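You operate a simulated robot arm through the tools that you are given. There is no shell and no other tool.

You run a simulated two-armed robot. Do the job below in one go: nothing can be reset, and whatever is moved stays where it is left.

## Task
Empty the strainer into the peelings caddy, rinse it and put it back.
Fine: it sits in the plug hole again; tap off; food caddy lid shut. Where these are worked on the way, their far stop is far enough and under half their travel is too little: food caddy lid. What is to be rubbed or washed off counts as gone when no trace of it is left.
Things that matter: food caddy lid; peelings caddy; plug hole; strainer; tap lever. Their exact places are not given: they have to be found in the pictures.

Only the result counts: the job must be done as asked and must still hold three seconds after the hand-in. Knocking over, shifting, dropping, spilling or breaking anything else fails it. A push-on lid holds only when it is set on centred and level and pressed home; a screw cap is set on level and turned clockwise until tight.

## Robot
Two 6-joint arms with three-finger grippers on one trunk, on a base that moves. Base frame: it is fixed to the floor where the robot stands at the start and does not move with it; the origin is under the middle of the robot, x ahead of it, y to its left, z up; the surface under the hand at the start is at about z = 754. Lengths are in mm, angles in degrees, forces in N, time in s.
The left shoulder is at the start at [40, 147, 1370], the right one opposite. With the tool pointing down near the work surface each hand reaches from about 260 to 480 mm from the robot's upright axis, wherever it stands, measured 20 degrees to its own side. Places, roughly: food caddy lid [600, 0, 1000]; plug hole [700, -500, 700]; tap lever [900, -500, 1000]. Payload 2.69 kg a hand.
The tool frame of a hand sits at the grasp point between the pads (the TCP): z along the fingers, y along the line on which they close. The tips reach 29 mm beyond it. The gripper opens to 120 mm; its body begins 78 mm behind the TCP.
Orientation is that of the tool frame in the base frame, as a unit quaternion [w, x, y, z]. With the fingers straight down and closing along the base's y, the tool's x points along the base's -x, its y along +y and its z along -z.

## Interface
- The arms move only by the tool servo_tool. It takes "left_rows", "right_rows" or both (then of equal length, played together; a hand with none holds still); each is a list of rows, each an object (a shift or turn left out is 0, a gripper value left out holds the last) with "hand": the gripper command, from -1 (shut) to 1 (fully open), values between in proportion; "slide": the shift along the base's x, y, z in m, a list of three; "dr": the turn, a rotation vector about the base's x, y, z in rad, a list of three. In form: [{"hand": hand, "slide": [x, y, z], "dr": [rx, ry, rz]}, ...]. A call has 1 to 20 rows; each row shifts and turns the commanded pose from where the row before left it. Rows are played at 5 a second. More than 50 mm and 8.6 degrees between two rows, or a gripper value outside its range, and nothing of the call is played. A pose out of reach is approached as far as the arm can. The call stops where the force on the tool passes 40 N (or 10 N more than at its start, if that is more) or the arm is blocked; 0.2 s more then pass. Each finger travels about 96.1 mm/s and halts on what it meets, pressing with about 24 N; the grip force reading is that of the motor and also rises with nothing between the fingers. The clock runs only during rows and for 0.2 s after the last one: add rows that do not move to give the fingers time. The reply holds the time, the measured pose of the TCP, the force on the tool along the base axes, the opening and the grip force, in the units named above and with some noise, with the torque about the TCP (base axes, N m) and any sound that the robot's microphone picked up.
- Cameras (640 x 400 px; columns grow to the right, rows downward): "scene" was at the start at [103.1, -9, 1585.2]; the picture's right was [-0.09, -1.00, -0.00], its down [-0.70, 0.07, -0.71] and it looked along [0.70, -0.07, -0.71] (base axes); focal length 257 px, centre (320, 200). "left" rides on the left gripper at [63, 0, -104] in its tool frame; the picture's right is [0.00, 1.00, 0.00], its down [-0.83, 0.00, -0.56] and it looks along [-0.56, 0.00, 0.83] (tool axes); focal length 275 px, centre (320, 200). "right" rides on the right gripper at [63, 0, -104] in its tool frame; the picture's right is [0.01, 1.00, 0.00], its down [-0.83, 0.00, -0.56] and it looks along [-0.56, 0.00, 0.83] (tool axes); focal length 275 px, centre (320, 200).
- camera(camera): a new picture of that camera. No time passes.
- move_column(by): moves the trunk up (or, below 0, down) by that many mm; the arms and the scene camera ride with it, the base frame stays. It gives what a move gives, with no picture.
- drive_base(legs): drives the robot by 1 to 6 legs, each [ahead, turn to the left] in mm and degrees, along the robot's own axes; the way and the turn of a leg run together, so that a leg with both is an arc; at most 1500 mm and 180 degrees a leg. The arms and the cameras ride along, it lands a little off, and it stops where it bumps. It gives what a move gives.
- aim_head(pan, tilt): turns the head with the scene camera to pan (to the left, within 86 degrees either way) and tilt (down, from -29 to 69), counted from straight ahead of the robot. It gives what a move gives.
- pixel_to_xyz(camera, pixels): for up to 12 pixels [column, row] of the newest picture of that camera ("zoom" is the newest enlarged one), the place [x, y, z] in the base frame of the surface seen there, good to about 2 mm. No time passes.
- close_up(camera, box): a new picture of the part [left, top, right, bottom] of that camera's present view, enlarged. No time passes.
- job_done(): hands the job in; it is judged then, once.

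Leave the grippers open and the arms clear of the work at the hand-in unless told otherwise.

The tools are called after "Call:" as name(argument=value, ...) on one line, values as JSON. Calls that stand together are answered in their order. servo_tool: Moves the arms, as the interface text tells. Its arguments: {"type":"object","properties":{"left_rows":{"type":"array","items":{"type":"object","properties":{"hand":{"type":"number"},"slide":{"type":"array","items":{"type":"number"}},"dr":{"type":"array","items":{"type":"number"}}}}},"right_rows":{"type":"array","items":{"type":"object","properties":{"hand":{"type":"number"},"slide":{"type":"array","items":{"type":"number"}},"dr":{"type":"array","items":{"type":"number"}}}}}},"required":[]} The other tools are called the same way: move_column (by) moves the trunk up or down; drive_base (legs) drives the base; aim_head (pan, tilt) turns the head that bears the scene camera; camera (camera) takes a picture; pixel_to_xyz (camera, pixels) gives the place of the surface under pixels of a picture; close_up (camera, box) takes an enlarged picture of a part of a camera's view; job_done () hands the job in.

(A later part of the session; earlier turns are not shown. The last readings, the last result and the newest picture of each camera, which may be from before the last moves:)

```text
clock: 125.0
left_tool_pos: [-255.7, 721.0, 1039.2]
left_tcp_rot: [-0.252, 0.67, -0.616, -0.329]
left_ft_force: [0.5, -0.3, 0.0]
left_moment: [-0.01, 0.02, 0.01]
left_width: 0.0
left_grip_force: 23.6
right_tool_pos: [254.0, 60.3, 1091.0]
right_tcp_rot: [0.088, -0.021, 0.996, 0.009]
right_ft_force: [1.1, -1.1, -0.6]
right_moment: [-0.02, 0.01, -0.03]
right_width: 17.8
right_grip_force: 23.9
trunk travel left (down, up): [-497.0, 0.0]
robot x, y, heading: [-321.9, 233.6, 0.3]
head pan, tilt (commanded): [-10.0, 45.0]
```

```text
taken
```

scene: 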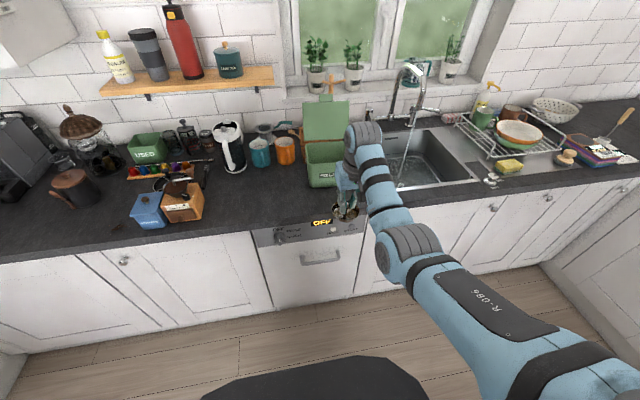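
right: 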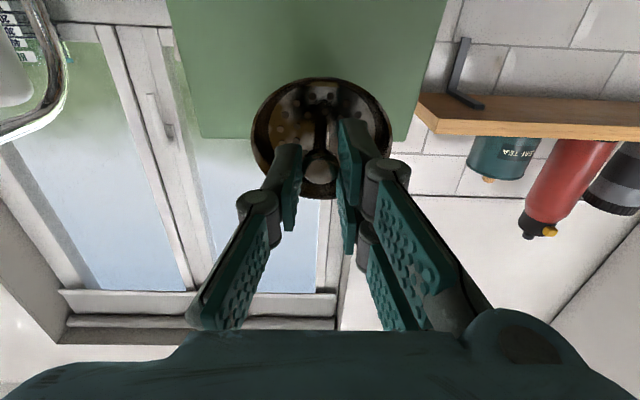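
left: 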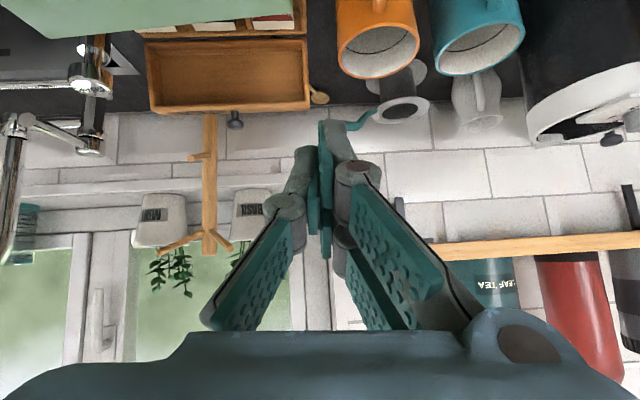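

The strainer is level again and empty. I drive back to the sink: turn right, 521 mm, turn left.

Call:
drive_base(legs=[[0, -90], [521, 0], [0, 90]])

Call:
aim_head(pan=0, tilt=45)

Call:
camera(camera="scene")

Call:
close_up(camera="right", box=[220, 50, 420, 210])

```text
clock: 135.8
left_tool_pos: [-266.6, 192.5, 1038.0]
left_tcp_rot: [-0.247, 0.677, -0.609, -0.331]
left_ft_force: [-0.2, -1.0, -0.7]
left_moment: [0.01, -0.04, 0.05]
left_width: 0.0
left_grip_force: 23.8
right_tool_pos: [257.1, -457.4, 1092.0]
right_tcp_rot: [0.087, -0.031, 0.996, 0.009]
right_ft_force: [-0.2, 0.1, -0.6]
right_moment: [0.0, -0.01, 0.01]
right_width: 18.0
right_grip_force: 24.5
trunk travel left (down, up): [-497.0, 0.0]
robot x, y, heading: [-316.8, -297.4, 1.5]
head pan, tilt (commanded): [-10.0, 45.0]
```

```text
clock: 136.5
left_tool_pos: [-264.3, 193.0, 1039.0]
left_tcp_rot: [-0.248, 0.675, -0.611, -0.331]
left_ft_force: [0.2, 0.0, -0.1]
left_moment: [-0.01, 0.01, -0.03]
left_width: 0.1
left_grip_force: 23.8
right_tool_pos: [256.3, -457.2, 1090.7]
right_tcp_rot: [0.089, -0.031, 0.996, 0.009]
right_ft_force: [0.4, -1.0, -0.1]
right_moment: [-0.02, 0.01, 0.0]
right_width: 18.0
right_grip_force: 24.1
trunk travel left (down, up): [-497.0, 0.0]
robot x, y, heading: [-313.7, -297.2, 1.5]
head pan, tilt (commanded): [0.0, 45.0]
```

```text
taken
```

scene: 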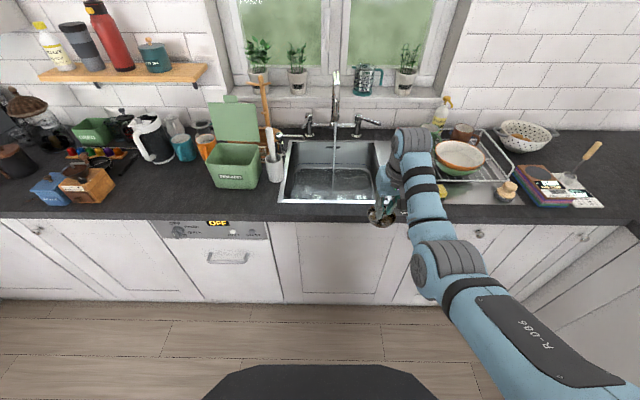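

```text
2.50 times, centred on (320, 130) of right
```

zoom: 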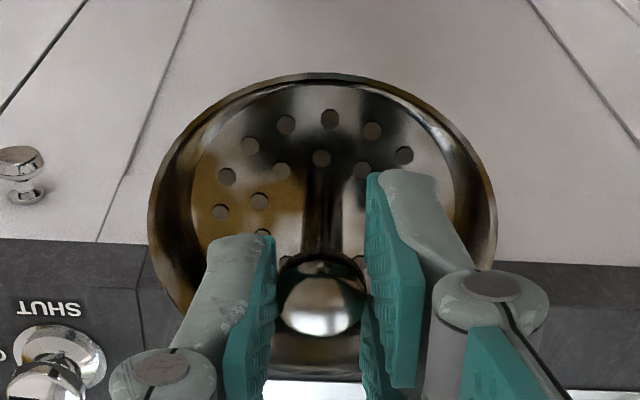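

Back in front of the sink; I see stains left inside the bowl. I straighten my heading by -1.5° and drive up to the counter again.

Call:
drive_base(legs=[[0, -1.5], [440, 0]])

Call:
camera(camera="scene")

Call:
close_up(camera="scene", box=[270, 120, 440, 280])

```text
clock: 139.6
left_tool_pos: [187.0, 190.0, 1038.5]
left_tcp_rot: [-0.253, 0.668, -0.619, -0.327]
left_ft_force: [0.1, 0.1, 1.0]
left_moment: [0.0, 0.03, 0.03]
left_width: 0.2
left_grip_force: 23.7
right_tool_pos: [689.9, -475.6, 1093.1]
right_tcp_rot: [0.09, -0.016, 0.996, 0.007]
right_ft_force: [-0.2, 0.3, 0.4]
right_moment: [0.03, 0.01, 0.01]
right_width: 18.2
right_grip_force: 24.4
trunk travel left (down, up): [-497.0, 0.0]
robot x, y, heading: [120.2, -306.2, -0.3]
head pan, tilt (commanded): [0.0, 45.0]
```

```text
taken
```

scene: 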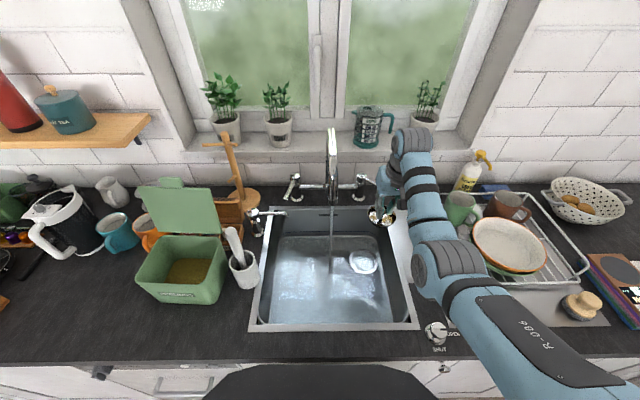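

```text
2.50 times, centred on (355, 200) of scene
```

zoom: 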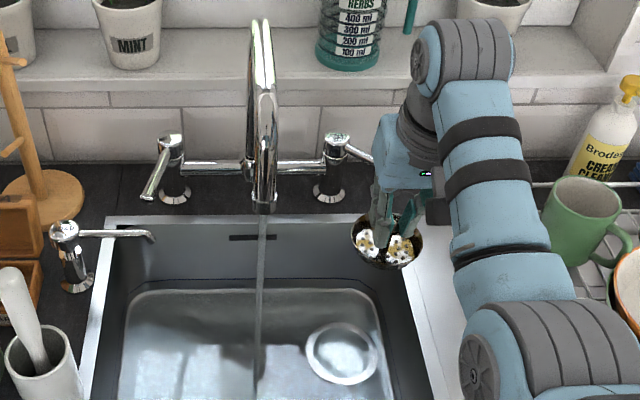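

I am at (120,-306). I read the stream's place at several heights and the plug hole's rim.

Call:
pixel_to_xyz(camera="zoom", pixels=[[262, 205], [263, 230], [261, 260], [260, 300], [258, 340], [257, 375], [306, 355], [378, 355], [342, 325], [342, 384], [342, 355], [265, 195]])

Call:
pixel_to_xyz(camera="scene", pixels=[[332, 215], [331, 225], [331, 240], [331, 255], [363, 262], [348, 262], [378, 262], [355, 187], [372, 182], [395, 225], [420, 225]])

```text
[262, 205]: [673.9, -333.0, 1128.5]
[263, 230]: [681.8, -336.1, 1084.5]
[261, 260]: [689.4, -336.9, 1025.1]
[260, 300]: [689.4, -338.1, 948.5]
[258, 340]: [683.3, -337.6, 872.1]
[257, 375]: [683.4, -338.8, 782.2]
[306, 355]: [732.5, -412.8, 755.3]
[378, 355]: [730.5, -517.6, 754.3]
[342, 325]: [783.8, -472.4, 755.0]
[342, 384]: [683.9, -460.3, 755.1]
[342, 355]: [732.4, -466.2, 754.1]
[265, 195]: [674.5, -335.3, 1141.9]
```

```text
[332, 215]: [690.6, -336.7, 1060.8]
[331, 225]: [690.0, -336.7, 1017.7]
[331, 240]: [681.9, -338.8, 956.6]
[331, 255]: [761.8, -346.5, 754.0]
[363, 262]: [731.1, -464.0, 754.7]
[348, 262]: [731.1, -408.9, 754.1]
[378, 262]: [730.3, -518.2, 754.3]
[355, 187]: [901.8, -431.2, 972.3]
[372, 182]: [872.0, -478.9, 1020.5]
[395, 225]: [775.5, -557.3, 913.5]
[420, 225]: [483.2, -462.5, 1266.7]
```

The stream falls at (686,-337) and the plug hole's centre reads (734,-465). To rinse without my hand above the bowl, I will lay the hand over toward the right so the strainer tilts about 55° into the stream. I check how close the rack and mugs are.

Call:
pixel_to_xyz(camera="scene", pixels=[[460, 198], [455, 215], [470, 240], [508, 235], [500, 285], [585, 285], [480, 265], [475, 250], [462, 228], [436, 325], [575, 305], [405, 250]])

Call:
close_up(camera="scene", box=[400, 180, 610, 340])

```text
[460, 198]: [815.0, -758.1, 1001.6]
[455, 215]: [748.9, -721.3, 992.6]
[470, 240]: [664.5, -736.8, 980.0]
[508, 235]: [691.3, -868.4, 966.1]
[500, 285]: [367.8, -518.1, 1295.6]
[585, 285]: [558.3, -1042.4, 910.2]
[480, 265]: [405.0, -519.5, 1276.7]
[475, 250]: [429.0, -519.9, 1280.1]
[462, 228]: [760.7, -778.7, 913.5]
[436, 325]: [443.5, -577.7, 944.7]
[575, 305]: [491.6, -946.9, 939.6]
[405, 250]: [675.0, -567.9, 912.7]
```

```text
2.50 times, centred on (505, 260) of scene
```

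zoom: 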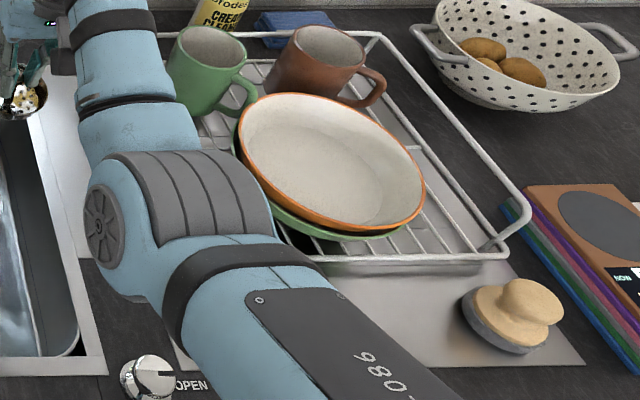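

The mugs stand at y<-700, clear of the wrist. I lower the trunk 160 mm with the strainer over the sink.

Call:
move_column(by=-160)

Call:
servo_tool(right_rows=[{"slide": [-0.001, 0.004, 0], "dr": [0.137, 0, 0]}, {"slide": [-0.001, 0.004, 0], "dr": [0.137, 0, 0]}, {"slide": [-0.001, 0.004, 0], "dr": [0.137, 0, 0]}, {"slide": [-0.001, 0.004, 0], "dr": [0.137, 0, 0]}, {"slide": [-0.001, 0.004, 0], "dr": [0.137, 0, 0]}, {"slide": [-0.001, 0.004, 0], "dr": [0.137, 0, 0]}, {"slide": [-0.001, 0.004, 0], "dr": [0.137, 0, 0]}, {}])

Call:
camera(camera="scene")

Call:
camera(camera="right")

```text
clock: 141.4
left_tool_pos: [188.2, 189.1, 878.1]
left_tcp_rot: [-0.252, 0.668, -0.619, -0.328]
left_ft_force: [0.5, 0.3, 0.2]
left_moment: [-0.01, 0.0, 0.01]
left_width: 0.2
left_grip_force: 24.2
right_tool_pos: [691.3, -475.6, 931.8]
right_tcp_rot: [0.089, -0.016, 0.996, 0.007]
right_ft_force: [0.0, 0.6, -0.6]
right_moment: [-0.02, -0.01, 0.0]
right_width: 17.6
right_grip_force: 24.2
trunk travel left (down, up): [-337.0, 160.0]
robot x, y, heading: [120.9, -302.1, -0.3]
head pan, tilt (commanded): [0.0, 45.0]
```

```text
clock: 143.2
left_tool_pos: [189.7, 190.1, 879.5]
left_tcp_rot: [-0.253, 0.666, -0.62, -0.327]
left_ft_force: [-0.2, -0.5, -0.4]
left_moment: [-0.06, 0.01, 0.03]
left_width: 0.0
left_grip_force: 24.4
right_tool_pos: [683.5, -448.0, 931.9]
right_tcp_rot: [0.086, 0.025, 0.88, 0.467]
right_ft_force: [-0.6, 0.5, -1.0]
right_moment: [-0.05, -0.01, -0.01]
right_width: 17.7
right_grip_force: 24.1
trunk travel left (down, up): [-337.0, 160.0]
robot x, y, heading: [122.2, -295.7, -0.4]
head pan, tilt (commanded): [0.0, 45.0]
```

```text
taken
```

scene: 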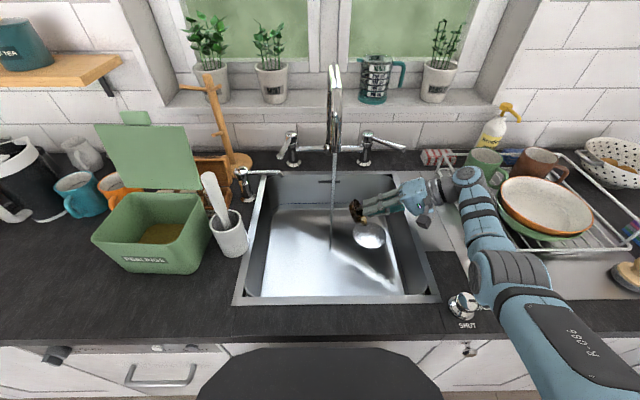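

```text
taken
```

right: 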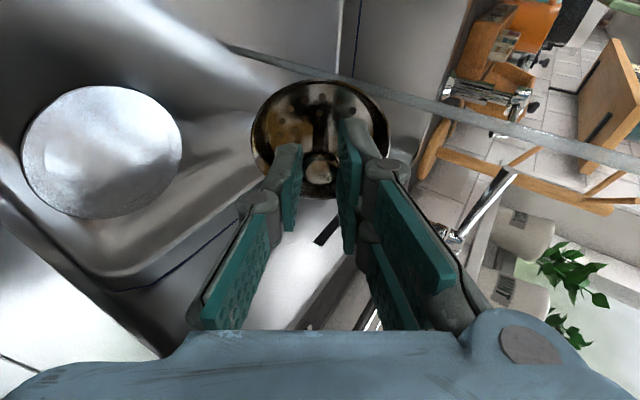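

The hand now lies over from the right and the bowl faces up and right, still beside the stream. I read the rim's place and then move it into the stream.

Call:
pixel_to_xyz(camera="right", pixels=[[254, 135], [388, 135], [320, 82], [270, 130], [300, 105], [340, 100], [280, 55], [450, 105], [600, 145]])

Call:
close_up(camera="right", box=[220, 50, 420, 210])

Call:
close_up(camera="scene", box=[300, 120, 500, 260])

```text
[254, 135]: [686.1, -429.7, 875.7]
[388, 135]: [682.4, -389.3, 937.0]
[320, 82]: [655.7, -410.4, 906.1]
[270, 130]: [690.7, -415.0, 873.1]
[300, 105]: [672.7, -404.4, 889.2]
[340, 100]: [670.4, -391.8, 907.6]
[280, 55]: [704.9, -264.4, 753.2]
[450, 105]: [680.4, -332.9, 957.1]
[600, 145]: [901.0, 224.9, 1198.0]
```

```text
2.50 times, centred on (320, 130) of right
```

zoom: 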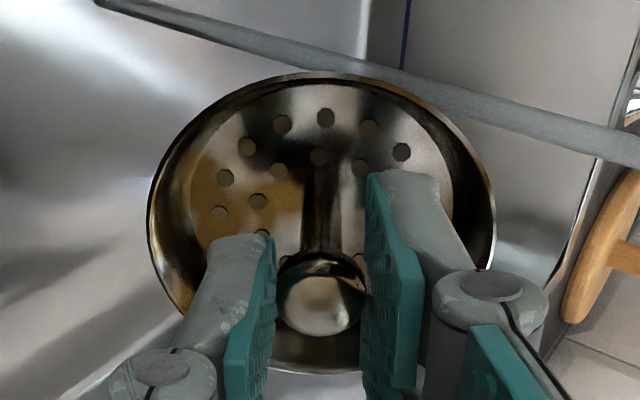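

```text
2.86 times, centred on (400, 190) of scene
```

zoom: 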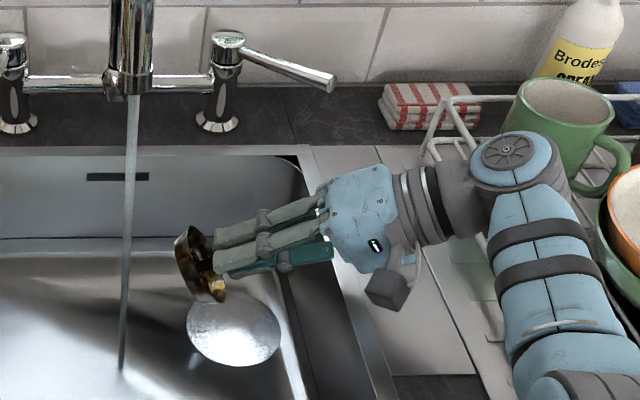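

The rim's upper lip is at (682,-389,937) and its lower lip at (686,-430,876). I move the bowl 55 mm into the stream and hold it there a little.

Call:
servo_tool(right_rows=[{"slide": [0, 0.014, 0]}, {"slide": [0, 0.014, 0]}, {"slide": [0, 0.014, 0]}, {"slide": [0, 0.013, 0]}, {}, {}, {}, {}, {}, {}])

Call:
camera(camera="right")

Call:
close_up(camera="right", box=[220, 50, 420, 210])

Call:
close_up(camera="scene", box=[300, 120, 460, 260])

```text
clock: 145.4
left_tool_pos: [189.8, 190.4, 879.1]
left_tcp_rot: [-0.253, 0.667, -0.62, -0.328]
left_ft_force: [-0.2, 0.4, 1.3]
left_moment: [-0.02, 0.02, 0.03]
left_width: 0.0
left_grip_force: 23.9
right_tool_pos: [684.1, -392.2, 931.6]
right_tcp_rot: [0.086, 0.026, 0.88, 0.466]
right_ft_force: [-0.3, -1.3, -0.8]
right_moment: [-0.08, 0.02, 0.0]
right_width: 18.0
right_grip_force: 23.8
trunk travel left (down, up): [-337.0, 160.0]
robot x, y, heading: [123.9, -298.8, -0.3]
head pan, tilt (commanded): [0.0, 45.0]
```

```text
taken
```

right: 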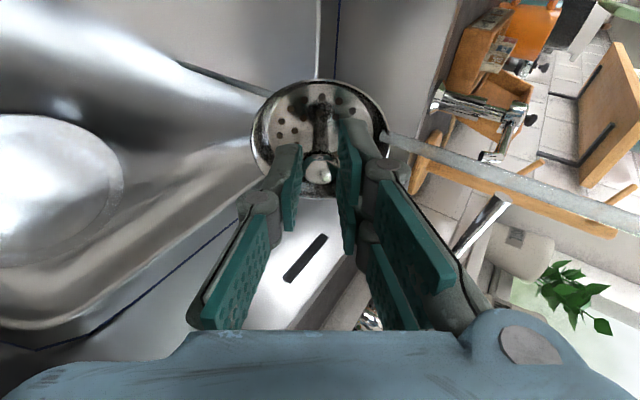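

```text
2.50 times, centred on (320, 130) of right
```

zoom: 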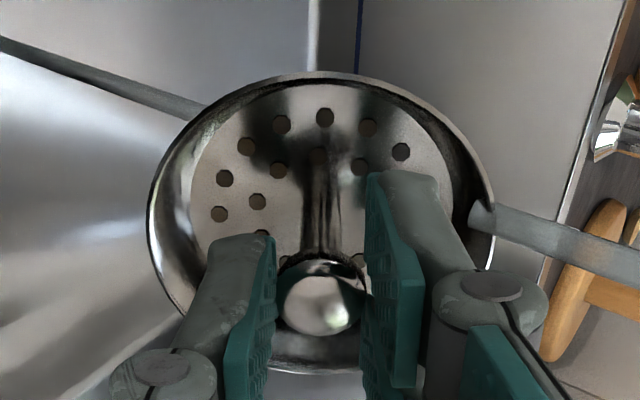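

```text
2.86 times, centred on (380, 190) of scene
```

zoom: 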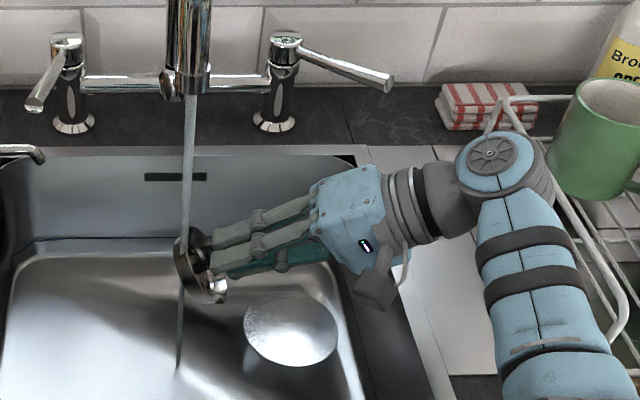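

The brown stain has vanished and the bowl shines silver. I keep it in the stream a few seconds longer with small moves, so no trace stays.

Call:
servo_tool(right_rows=[{"slide": [0.008, 0.004, 0]}, {"slide": [0.008, 0.004, 0]}, {}, {}, {"slide": [-0.008, 0, 0]}, {"slide": [-0.008, 0, 0]}, {"slide": [-0.008, 0, 0]}, {"slide": [-0.008, 0, 0]}, {}, {}, {"slide": [0.008, 0.004, 0]}, {"slide": [0.008, 0.004, 0]}, {}, {}, {"slide": [0, -0.008, 0]}, {"slide": [0, -0.008, 0]}, {}, {}, {}, {}])

Call:
close_up(camera="right", box=[220, 50, 420, 210])

Call:
close_up(camera="scene", box=[310, 170, 400, 240])

```text
clock: 149.6
left_tool_pos: [189.5, 190.4, 878.9]
left_tcp_rot: [-0.253, 0.667, -0.62, -0.327]
left_ft_force: [0.6, -0.6, 0.5]
left_moment: [0.01, 0.0, -0.02]
left_width: 0.1
left_grip_force: 24.2
right_tool_pos: [686.6, -394.5, 931.0]
right_tcp_rot: [0.085, 0.026, 0.88, 0.467]
right_ft_force: [-0.7, -0.7, -0.4]
right_moment: [-0.06, 0.0, 0.02]
right_width: 17.9
right_grip_force: 23.7
trunk travel left (down, up): [-337.0, 160.0]
robot x, y, heading: [122.5, -297.8, -0.3]
head pan, tilt (commanded): [0.0, 45.0]
```

```text
2.50 times, centred on (320, 130) of right
```

zoom: 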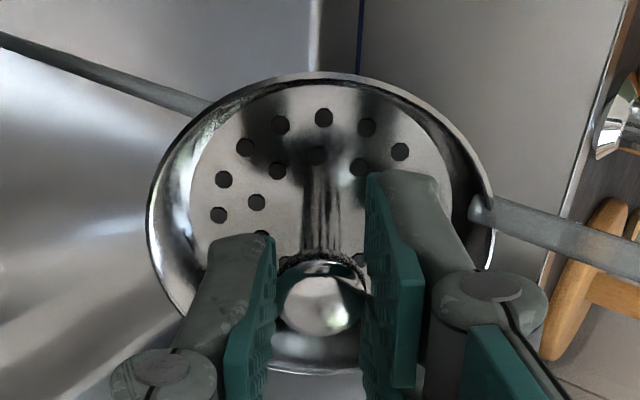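

```text
5.71 times, centred on (355, 205) of scene
```

zoom: 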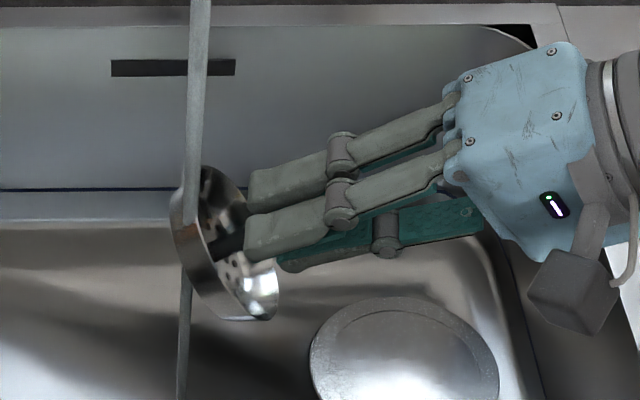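

It looks clean. I draw it out of the stream and turn it level again to inspect it.

Call:
servo_tool(right_rows=[{"slide": [0, -0.016, 0]}, {"slide": [0, -0.016, 0]}, {"slide": [0, -0.016, 0]}, {"slide": [0.001, -0.005, 0], "dr": [-0.137, 0, 0]}, {"slide": [0.001, -0.005, 0], "dr": [-0.137, 0, 0]}, {"slide": [0.001, -0.004, 0], "dr": [-0.137, 0, 0]}, {"slide": [0.001, -0.004, 0], "dr": [-0.137, 0, 0]}, {"slide": [0.001, -0.004, 0], "dr": [-0.137, 0, 0]}, {"slide": [0.001, -0.004, 0], "dr": [-0.137, 0, 0]}, {"slide": [0.001, -0.004, 0], "dr": [-0.137, 0, 0]}, {}])

Call:
camera(camera="right")

Call:
close_up(camera="right", box=[230, 50, 410, 210])

Call:
close_up(camera="scene", box=[320, 170, 450, 270])

```text
clock: 152.0
left_tool_pos: [188.9, 189.3, 877.9]
left_tcp_rot: [-0.252, 0.667, -0.62, -0.327]
left_ft_force: [0.3, 0.2, 0.0]
left_moment: [0.0, -0.01, -0.03]
left_width: 0.0
left_grip_force: 24.1
right_tool_pos: [693.2, -471.3, 931.3]
right_tcp_rot: [0.088, -0.017, 0.996, 0.007]
right_ft_force: [-0.6, -0.2, -0.5]
right_moment: [-0.01, 0.04, 0.02]
right_width: 17.8
right_grip_force: 23.8
trunk travel left (down, up): [-337.0, 160.0]
robot x, y, heading: [121.5, -297.6, -0.5]
head pan, tilt (commanded): [0.0, 45.0]
```

```text
taken
```

right: 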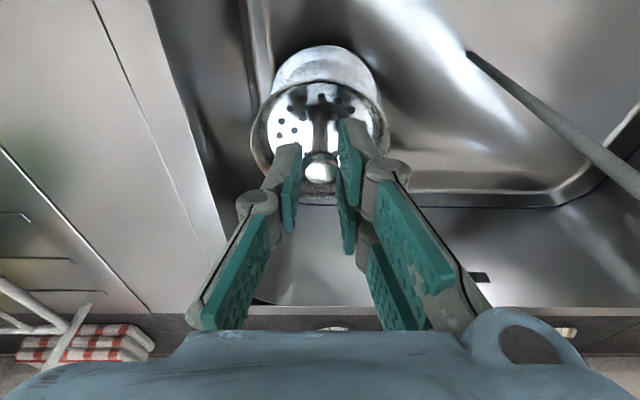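

```text
2.50 times, centred on (320, 130) of right
```

zoom: 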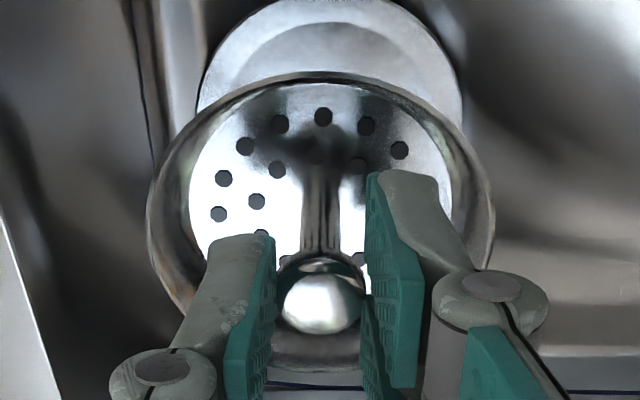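

```text
4.00 times, centred on (385, 220) of scene
```

zoom: 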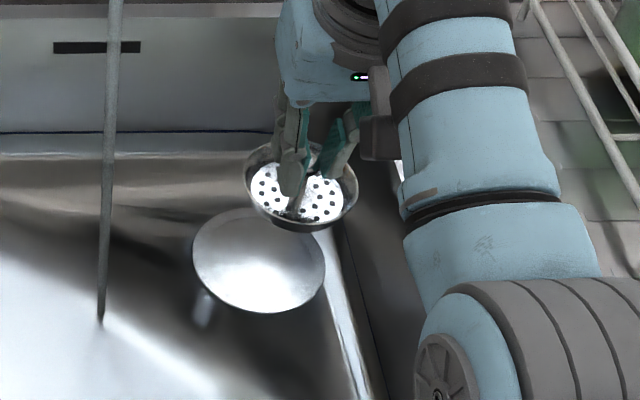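

It looks clean; I enlarge the bowl's walls once more to look for any brown trace.

Call:
close_up(camera="right", box=[245, 75, 325, 135])

Call:
close_up(camera="right", box=[315, 75, 395, 135])

Call:
close_up(camera="right", box=[245, 130, 400, 210])

```text
6.67 times, centred on (285, 105) of right
```

zoom: 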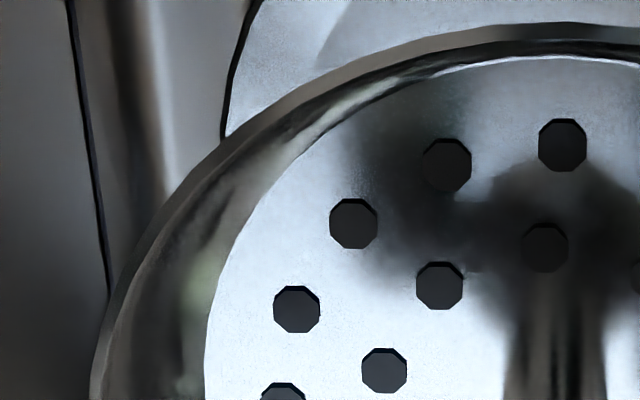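

```text
6.67 times, centred on (355, 105) of right
```

zoom: 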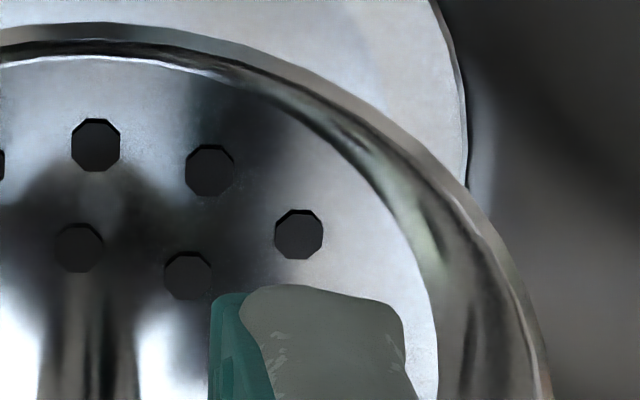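

```text
4.13 times, centred on (322, 170) of right
```

zoom: 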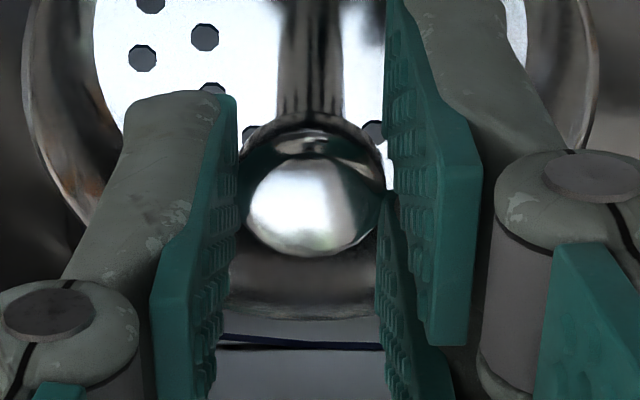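

Only clean metal with reflections remains. Now back into the plug hole: I drive up the last 28 mm to the counter and lower the trunk by 70 mm, so the hand is above the hole as it was when I lifted the strainer.

Call:
drive_base(legs=[[28, 0]])

Call:
move_column(by=-70)

Call:
camera(camera="right")

Call:
close_up(camera="scene", box=[320, 170, 450, 270])

```text
clock: 153.0
left_tool_pos: [217.4, 189.4, 877.5]
left_tcp_rot: [-0.251, 0.668, -0.619, -0.33]
left_ft_force: [1.3, -0.4, -0.3]
left_moment: [0.0, 0.03, 0.02]
left_width: 0.0
left_grip_force: 24.3
right_tool_pos: [721.8, -470.3, 930.0]
right_tcp_rot: [0.087, -0.017, 0.996, 0.008]
right_ft_force: [-0.1, 0.4, -1.2]
right_moment: [-0.03, 0.08, -0.02]
right_width: 17.7
right_grip_force: 24.6
trunk travel left (down, up): [-337.0, 160.0]
robot x, y, heading: [148.6, -298.6, -0.5]
head pan, tilt (commanded): [0.0, 45.0]
stopped in leg 1: the robot was blocked; the commanded pose is now the measured one
```

```text
clock: 154.1
left_tool_pos: [214.1, 189.3, 809.1]
left_tcp_rot: [-0.252, 0.668, -0.619, -0.328]
left_ft_force: [-0.5, 0.7, 0.7]
left_moment: [0.01, 0.01, -0.02]
left_width: 0.1
left_grip_force: 23.8
right_tool_pos: [718.9, -470.4, 861.7]
right_tcp_rot: [0.089, -0.017, 0.996, 0.007]
right_ft_force: [1.1, -0.9, -0.8]
right_moment: [0.01, 0.02, -0.01]
right_width: 17.7
right_grip_force: 24.0
trunk travel left (down, up): [-267.0, 230.0]
robot x, y, heading: [154.7, -300.2, -0.3]
head pan, tilt (commanded): [0.0, 45.0]
```

```text
taken
```

right: 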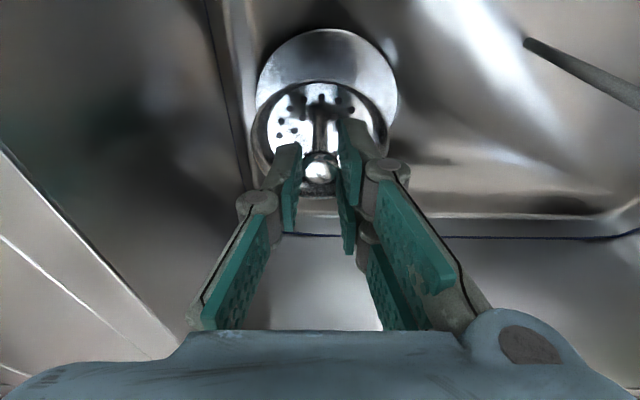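

```text
4.00 times, centred on (385, 220) of scene
```

zoom: 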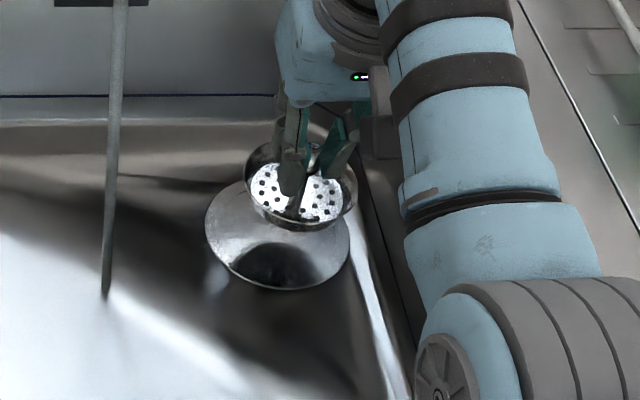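

The disc of the plug hole shows behind the bowl: left edge at (257,85), right edge at (397,85), near edge at (327,29). I measure these and the bowl's rim with an enlarged view.

Call:
close_up(camera="right", box=[230, 15, 420, 135])

Call:
pixel_to_xyz(camera="right", pixels=[[259, 85], [395, 85], [265, 65], [390, 65], [280, 46], [376, 46], [327, 32], [300, 35], [354, 35], [320, 90], [257, 130], [385, 130]])

```text
3.33 times, centred on (325, 75) of right
```

zoom: 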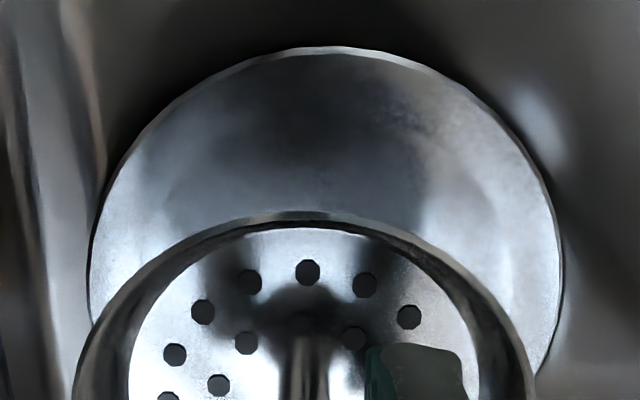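

```text
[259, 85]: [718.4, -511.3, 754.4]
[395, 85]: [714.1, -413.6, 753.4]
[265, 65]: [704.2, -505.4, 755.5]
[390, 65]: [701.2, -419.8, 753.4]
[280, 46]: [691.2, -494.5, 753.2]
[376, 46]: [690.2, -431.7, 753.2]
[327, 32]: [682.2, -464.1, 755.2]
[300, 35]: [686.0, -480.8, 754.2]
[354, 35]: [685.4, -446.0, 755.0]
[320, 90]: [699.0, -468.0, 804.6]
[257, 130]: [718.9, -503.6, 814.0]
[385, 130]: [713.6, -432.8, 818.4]
```

The bowl sits in the hand exactly as when I lifted it (rim offset unchanged), and the disc's centre reads about (734,-462.7), as before. So I return to the grasp position: 8.6 mm forward and 8.1 mm left, then down.

Call:
servo_tool(right_rows=[{"slide": [0.0043, 0.004, 0]}, {"slide": [0.0043, 0.0041, 0]}, {}, {}])

Call:
servo_tool(right_rows=[{}, {}])

Call:
camera(camera="right")

```text
clock: 155.1
left_tool_pos: [213.9, 190.3, 810.0]
left_tcp_rot: [-0.252, 0.667, -0.619, -0.328]
left_ft_force: [-0.4, -0.3, -0.3]
left_moment: [-0.02, 0.01, 0.0]
left_width: 0.2
left_grip_force: 23.9
right_tool_pos: [728.4, -461.8, 862.8]
right_tcp_rot: [0.088, -0.017, 0.996, 0.008]
right_ft_force: [-0.2, 0.0, -1.8]
right_moment: [0.03, 0.0, 0.01]
right_width: 17.9
right_grip_force: 24.0
trunk travel left (down, up): [-267.0, 230.0]
robot x, y, heading: [150.7, -301.9, -0.2]
head pan, tilt (commanded): [0.0, 45.0]
```

```text
clock: 155.7
left_tool_pos: [214.2, 190.0, 808.8]
left_tcp_rot: [-0.252, 0.667, -0.619, -0.328]
left_ft_force: [0.5, -0.2, 0.3]
left_moment: [0.0, 0.02, 0.01]
left_width: 0.0
left_grip_force: 23.8
right_tool_pos: [728.1, -461.6, 861.9]
right_tcp_rot: [0.088, -0.018, 0.996, 0.008]
right_ft_force: [0.0, -0.3, 0.1]
right_moment: [0.01, 0.03, 0.01]
right_width: 17.9
right_grip_force: 24.1
trunk travel left (down, up): [-267.0, 230.0]
robot x, y, heading: [148.0, -299.1, -0.1]
head pan, tilt (commanded): [0.0, 45.0]
```

```text
taken
```

right: 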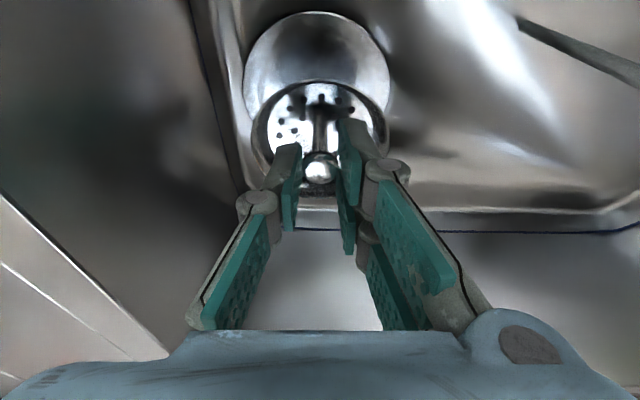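

The hand is at (728.1,-461.7,862). I go down 58 mm and watch the force.

Call:
servo_tool(right_rows=[{"slide": [0, 0, -0.012]}, {"slide": [0, 0, -0.012]}, {"slide": [0, 0, -0.012]}, {"slide": [0, 0, -0.012]}, {"slide": [0, 0, -0.01]}, {}])

Call:
close_up(camera="right", box=[220, 20, 420, 190])

```text
clock: 157.1
left_tool_pos: [214.6, 190.5, 808.9]
left_tcp_rot: [-0.252, 0.667, -0.619, -0.327]
left_ft_force: [0.7, -0.2, -0.6]
left_moment: [-0.02, -0.02, 0.01]
left_width: 0.0
left_grip_force: 23.5
right_tool_pos: [726.7, -463.2, 804.5]
right_tcp_rot: [0.088, -0.017, 0.996, 0.007]
right_ft_force: [0.7, 0.7, 0.0]
right_moment: [0.0, 0.02, 0.02]
right_width: 17.8
right_grip_force: 24.3
trunk travel left (down, up): [-267.0, 230.0]
robot x, y, heading: [150.1, -299.7, -0.1]
head pan, tilt (commanded): [0.0, 45.0]
```

```text
2.35 times, centred on (320, 105) of right
```

zoom: 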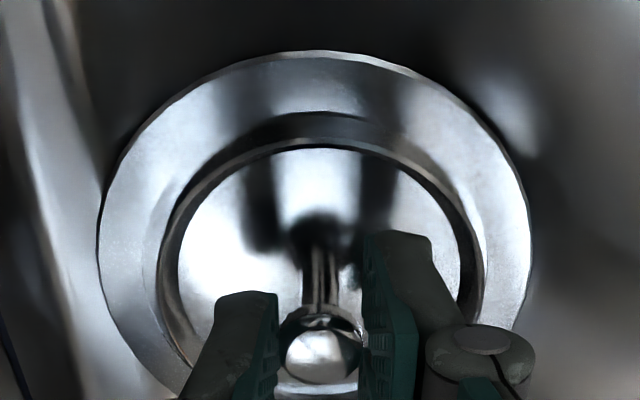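

The bowl passes into the hole freely without force. I lower the last 17 mm in small steps.

Call:
servo_tool(right_rows=[{"slide": [0.0002, 0, -0.006]}, {"slide": [0.0002, 0.0002, -0.005]}, {"slide": [0, 0, -0.003]}, {"slide": [0, 0, -0.002]}, {}, {}])

Call:
close_up(camera="right", box=[220, 20, 420, 190])

```text
clock: 158.5
left_tool_pos: [214.4, 191.8, 809.2]
left_tcp_rot: [-0.251, 0.668, -0.619, -0.327]
left_ft_force: [0.2, 0.9, -0.2]
left_moment: [0.01, 0.0, 0.0]
left_width: 0.0
left_grip_force: 24.2
right_tool_pos: [727.8, -463.4, 791.5]
right_tcp_rot: [0.091, -0.018, 0.996, 0.007]
right_ft_force: [2.3, -0.2, 13.4]
right_moment: [-0.02, 0.23, 0.03]
right_width: 17.9
right_grip_force: 24.2
trunk travel left (down, up): [-267.0, 230.0]
robot x, y, heading: [152.5, -298.9, -0.3]
head pan, tilt (commanded): [0.0, 45.0]
```

```text
2.35 times, centred on (320, 105) of right
```

zoom: 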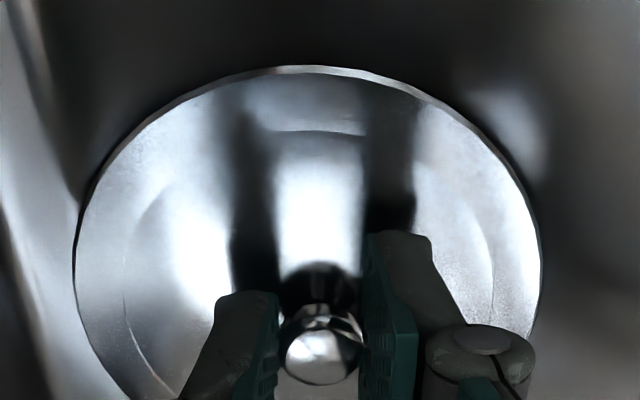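

I feel 13 N upward at z=791.5, about 4 mm above where it sat before. I measure the knob to see how it lies.

Call:
camera(camera="right")

Call:
close_up(camera="right", box=[270, 110, 370, 190])

Call:
pixel_to_xyz(camera="right", pixels=[[320, 168], [320, 163], [320, 172], [314, 168], [326, 168], [260, 110], [380, 110], [320, 60], [254, 120], [445, 130]])

```text
taken
```

right: 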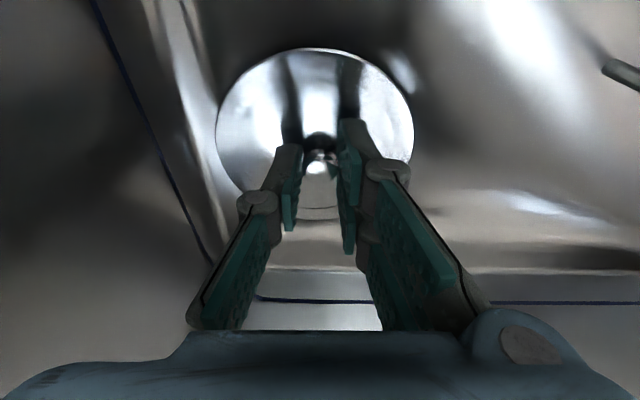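

```text
5.00 times, centred on (320, 150) of right
```

zoom: 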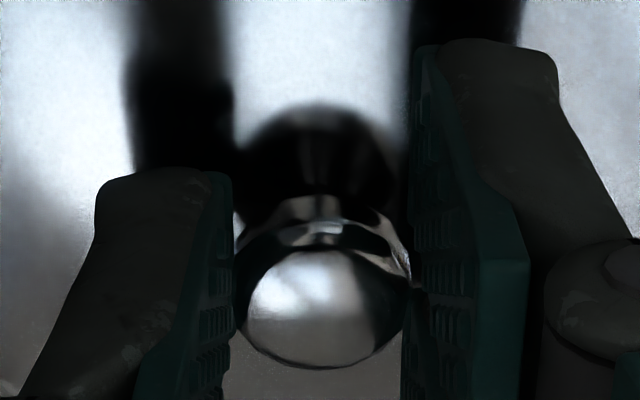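

```text
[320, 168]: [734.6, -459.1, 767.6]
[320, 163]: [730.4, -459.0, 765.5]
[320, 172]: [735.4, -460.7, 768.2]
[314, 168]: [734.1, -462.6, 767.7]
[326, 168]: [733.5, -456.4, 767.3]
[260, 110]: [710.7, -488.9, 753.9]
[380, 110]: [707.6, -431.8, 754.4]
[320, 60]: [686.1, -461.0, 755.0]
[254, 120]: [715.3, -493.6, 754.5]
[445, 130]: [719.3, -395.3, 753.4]
```

The knob's top reads 768, just as at the start, so the strainer is down on its seat. I ease the pressure by 2 mm and open the gripper.

Call:
servo_tool(right_rows=[{"slide": [0, 0, 0.0025]}, {}, {"hand": -0.3}, {}, {}, {}])

Call:
camera(camera="right")

Call:
close_up(camera="right", box=[220, 40, 420, 200])

Call:
pixel_to_xyz(camera="right", pixels=[[320, 168], [320, 163], [320, 173], [314, 168], [326, 168], [320, 158]])

```text
clock: 159.9
left_tool_pos: [215.4, 189.5, 808.9]
left_tcp_rot: [-0.253, 0.667, -0.619, -0.328]
left_ft_force: [0.1, -0.6, -0.6]
left_moment: [0.03, -0.01, -0.01]
left_width: 0.0
left_grip_force: 23.7
right_tool_pos: [727.3, -462.8, 790.9]
right_tcp_rot: [0.088, -0.017, 0.996, 0.007]
right_ft_force: [-0.4, -0.7, 0.1]
right_moment: [-0.01, 0.01, -0.01]
right_width: 42.1
right_grip_force: 0.1
trunk travel left (down, up): [-267.0, 230.0]
robot x, y, heading: [150.8, -298.3, -0.5]
head pan, tilt (commanded): [0.0, 45.0]
```

```text
taken
```

right: 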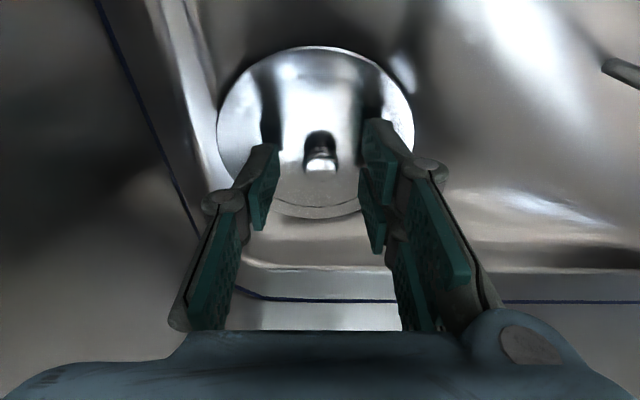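

```text
2.50 times, centred on (320, 120) of right
```

zoom: 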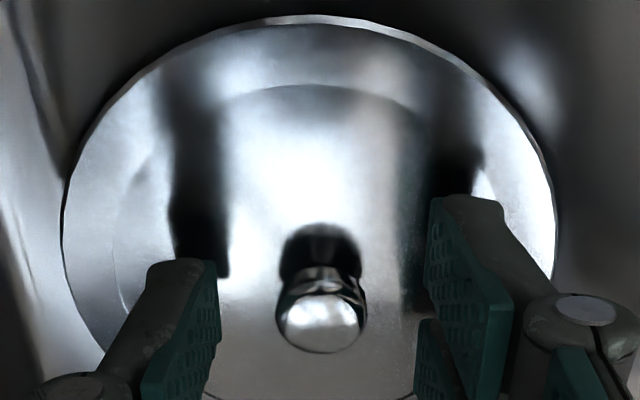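

```text
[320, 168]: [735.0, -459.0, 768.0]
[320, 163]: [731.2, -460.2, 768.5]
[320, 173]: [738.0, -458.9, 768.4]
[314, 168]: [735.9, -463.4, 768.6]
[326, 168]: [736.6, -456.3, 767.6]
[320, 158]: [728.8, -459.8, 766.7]
```

Released: the knob stays at (735,-459.5) with its top at 768. I raise the open hand straight up and look again.

Call:
servo_tool(right_rows=[{"slide": [0, 0, 0.01]}, {"slide": [0, 0, 0.015]}, {"slide": [-0.005, 0, 0.025]}, {"slide": [-0.01, 0, 0.03]}, {}])

Call:
camera(camera="right")

Call:
close_up(camera="right", box=[230, 0, 410, 140])

```text
clock: 161.1
left_tool_pos: [214.9, 190.0, 808.6]
left_tcp_rot: [-0.252, 0.668, -0.619, -0.328]
left_ft_force: [0.5, 0.3, 0.0]
left_moment: [-0.02, -0.02, 0.02]
left_width: 0.0
left_grip_force: 23.8
right_tool_pos: [712.4, -460.3, 869.8]
right_tcp_rot: [0.088, -0.017, 0.996, 0.008]
right_ft_force: [0.6, -0.6, 0.3]
right_moment: [-0.02, 0.01, -0.02]
right_width: 42.1
right_grip_force: 0.0
trunk travel left (down, up): [-267.0, 230.0]
robot x, y, heading: [152.8, -294.1, -0.3]
head pan, tilt (commanded): [0.0, 45.0]
```

```text
taken
```

right: 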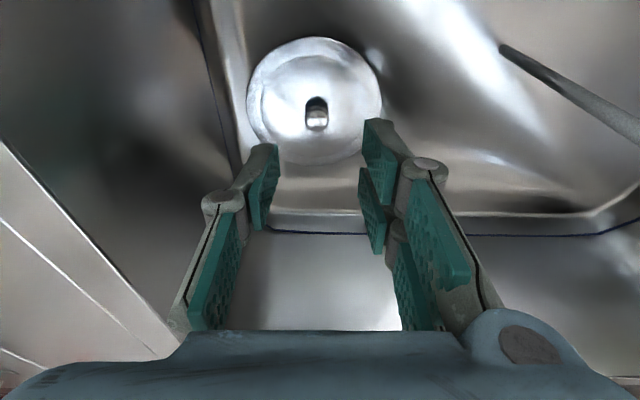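

```text
2.86 times, centred on (320, 70) of right
```

zoom: 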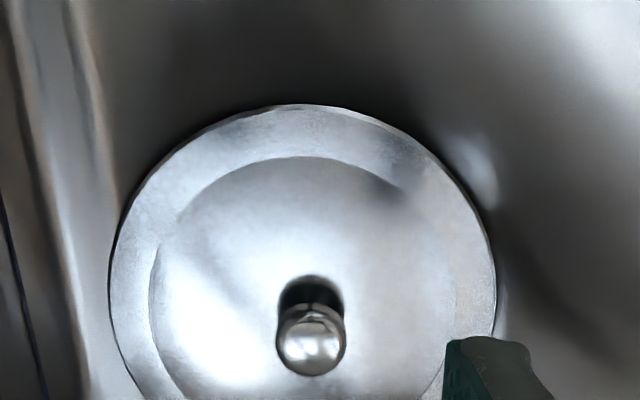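

I measure the knob against the disc's edges in this picture.

Call:
pixel_to_xyz(camera="right", pixels=[[317, 120], [317, 123], [311, 121], [323, 121], [250, 100], [379, 100], [317, 40], [317, 160], [252, 85], [377, 85], [270, 50], [362, 50]])

```text
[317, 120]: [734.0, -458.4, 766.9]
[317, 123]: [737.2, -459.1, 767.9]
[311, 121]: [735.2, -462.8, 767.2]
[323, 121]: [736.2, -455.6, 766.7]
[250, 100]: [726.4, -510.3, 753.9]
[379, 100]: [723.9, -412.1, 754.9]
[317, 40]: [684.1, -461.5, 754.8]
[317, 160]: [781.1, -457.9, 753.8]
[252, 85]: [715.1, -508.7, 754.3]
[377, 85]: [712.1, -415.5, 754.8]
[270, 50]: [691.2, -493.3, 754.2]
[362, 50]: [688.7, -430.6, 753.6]
```

The knob lies within 3 mm of the disc's centre at its old height, so it is seated. Now the tap must go off. I raise the trunk, with the hand clear above the sink, and look at the lever and what stands beside it.

Call:
move_column(by=230)

Call:
camera(camera="scene")

Call:
close_up(camera="scene", box=[320, 150, 500, 280])

Call:
camera(camera="right")

```text
clock: 163.5
left_tool_pos: [214.3, 189.3, 1038.4]
left_tcp_rot: [-0.252, 0.668, -0.619, -0.328]
left_ft_force: [0.0, -0.2, 0.0]
left_moment: [-0.02, -0.01, 0.0]
left_width: 0.0
left_grip_force: 24.4
right_tool_pos: [712.7, -460.9, 1100.2]
right_tcp_rot: [0.089, -0.017, 0.996, 0.007]
right_ft_force: [-0.9, -0.1, -0.6]
right_moment: [0.01, 0.0, 0.01]
right_width: 41.9
right_grip_force: 0.1
trunk travel left (down, up): [-497.0, 0.0]
robot x, y, heading: [152.2, -298.1, -0.5]
head pan, tilt (commanded): [0.0, 45.0]
```

```text
taken
```

scene: 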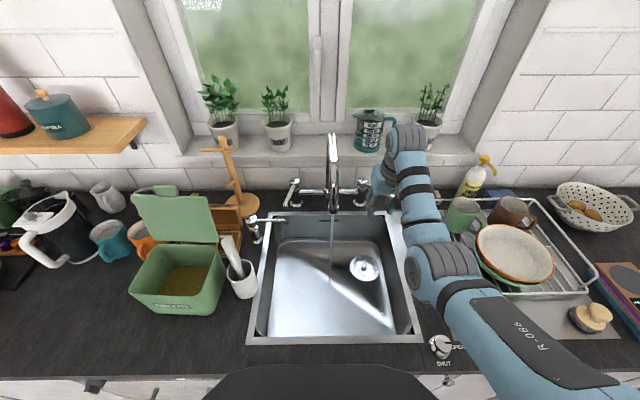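

```text
3.08 times, centred on (410, 215) of scene
```

zoom: 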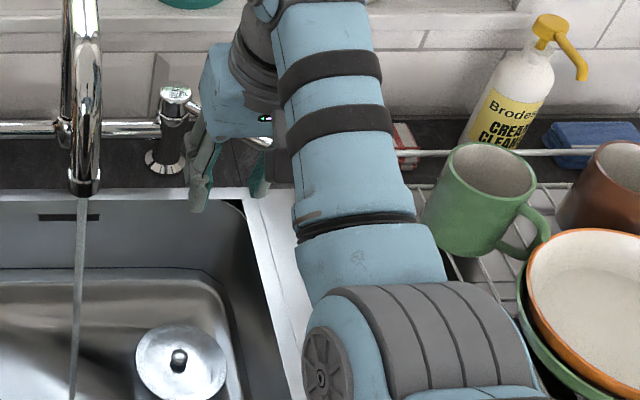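

```text
taken
```

right: 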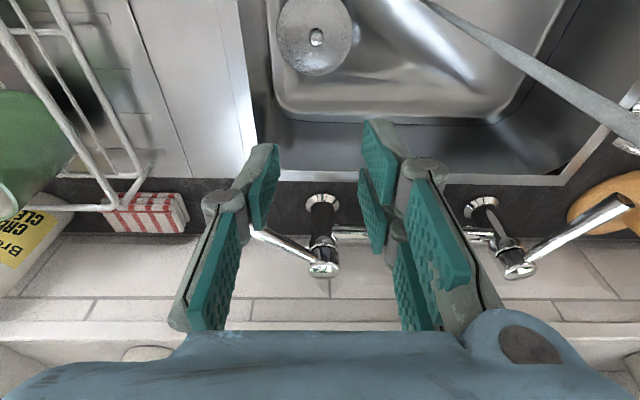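

In the right picture the lever runs from (322,265) to its tip near (257,234), and the rack's wires end at about (145,172). I read their places.

Call:
pixel_to_xyz(camera="right", pixels=[[259, 236], [270, 241], [285, 248], [300, 255], [322, 266], [145, 172], [125, 205], [100, 130], [160, 195], [50, 205], [60, 100]])

Call:
close_up(camera="right", box=[230, 190, 390, 290])

```text
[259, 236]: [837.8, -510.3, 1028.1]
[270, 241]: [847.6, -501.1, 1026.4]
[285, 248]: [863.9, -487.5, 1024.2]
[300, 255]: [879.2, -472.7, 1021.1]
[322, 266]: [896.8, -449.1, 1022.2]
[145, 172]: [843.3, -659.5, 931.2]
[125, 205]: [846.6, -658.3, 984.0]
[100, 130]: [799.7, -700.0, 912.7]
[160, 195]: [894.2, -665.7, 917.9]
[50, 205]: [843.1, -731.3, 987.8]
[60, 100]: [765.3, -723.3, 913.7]
```

```text
4.00 times, centred on (310, 240) of right
```

zoom: 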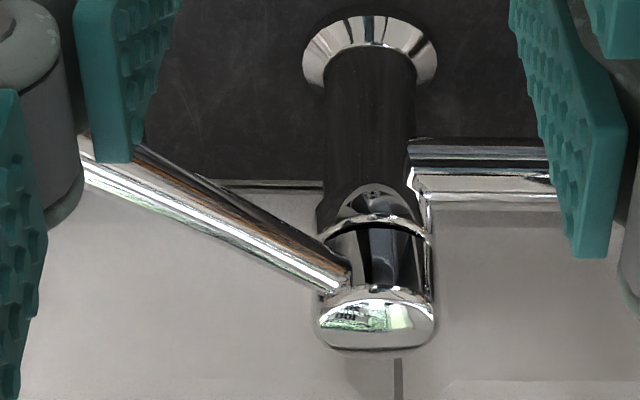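

The lever now points 45° outward with its tip near (822,-528,1030); the rack starts at y≈-658 and is lower (z≤988). I close the hand, tilt it to 50°, bring it to the outer side of the lever at y≈-565, then forward and down.

Call:
servo_tool(right_rows=[{"slide": [0.004, -0.021, 0.003], "dr": [0, -0.14, 0], "hand": -1}, {"slide": [0.004, -0.021, 0.003], "dr": [0, -0.14, 0]}, {"slide": [0.004, -0.021, 0.003], "dr": [0, -0.14, 0]}, {"slide": [0.004, -0.021, 0.003], "dr": [0, -0.14, 0]}, {"slide": [0.004, -0.021, 0.003], "dr": [0, -0.14, 0]}, {"slide": [0.028, 0, 0]}, {"slide": [0.028, 0, 0]}, {"slide": [0.027, 0, 0]}, {}])

Call:
camera(camera="right")

Call:
close_up(camera="scene", box=[320, 130, 480, 260])

```text
clock: 165.5
left_tool_pos: [214.7, 189.3, 1038.1]
left_tcp_rot: [-0.253, 0.667, -0.619, -0.328]
left_ft_force: [0.2, 0.0, 0.1]
left_moment: [-0.03, 0.0, 0.01]
left_width: 0.2
left_grip_force: 23.9
right_tool_pos: [815.6, -566.9, 1115.5]
right_tcp_rot: [0.425, -0.019, 0.905, 0.002]
right_ft_force: [0.3, 0.1, 0.6]
right_moment: [0.01, 0.0, 0.01]
right_width: 0.1
right_grip_force: 24.5
trunk travel left (down, up): [-497.0, 0.0]
robot x, y, heading: [148.3, -299.0, -0.3]
head pan, tilt (commanded): [0.0, 45.0]
```

```text
taken
```

right: 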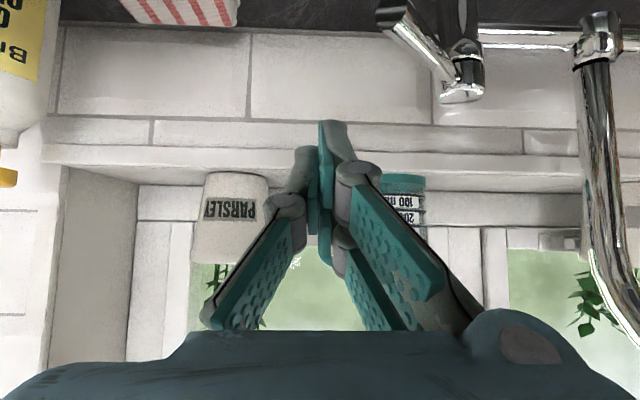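

```text
3.08 times, centred on (400, 195) of scene
```

zoom: 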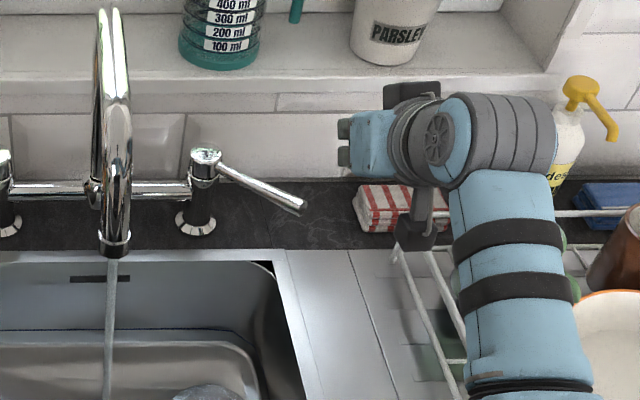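

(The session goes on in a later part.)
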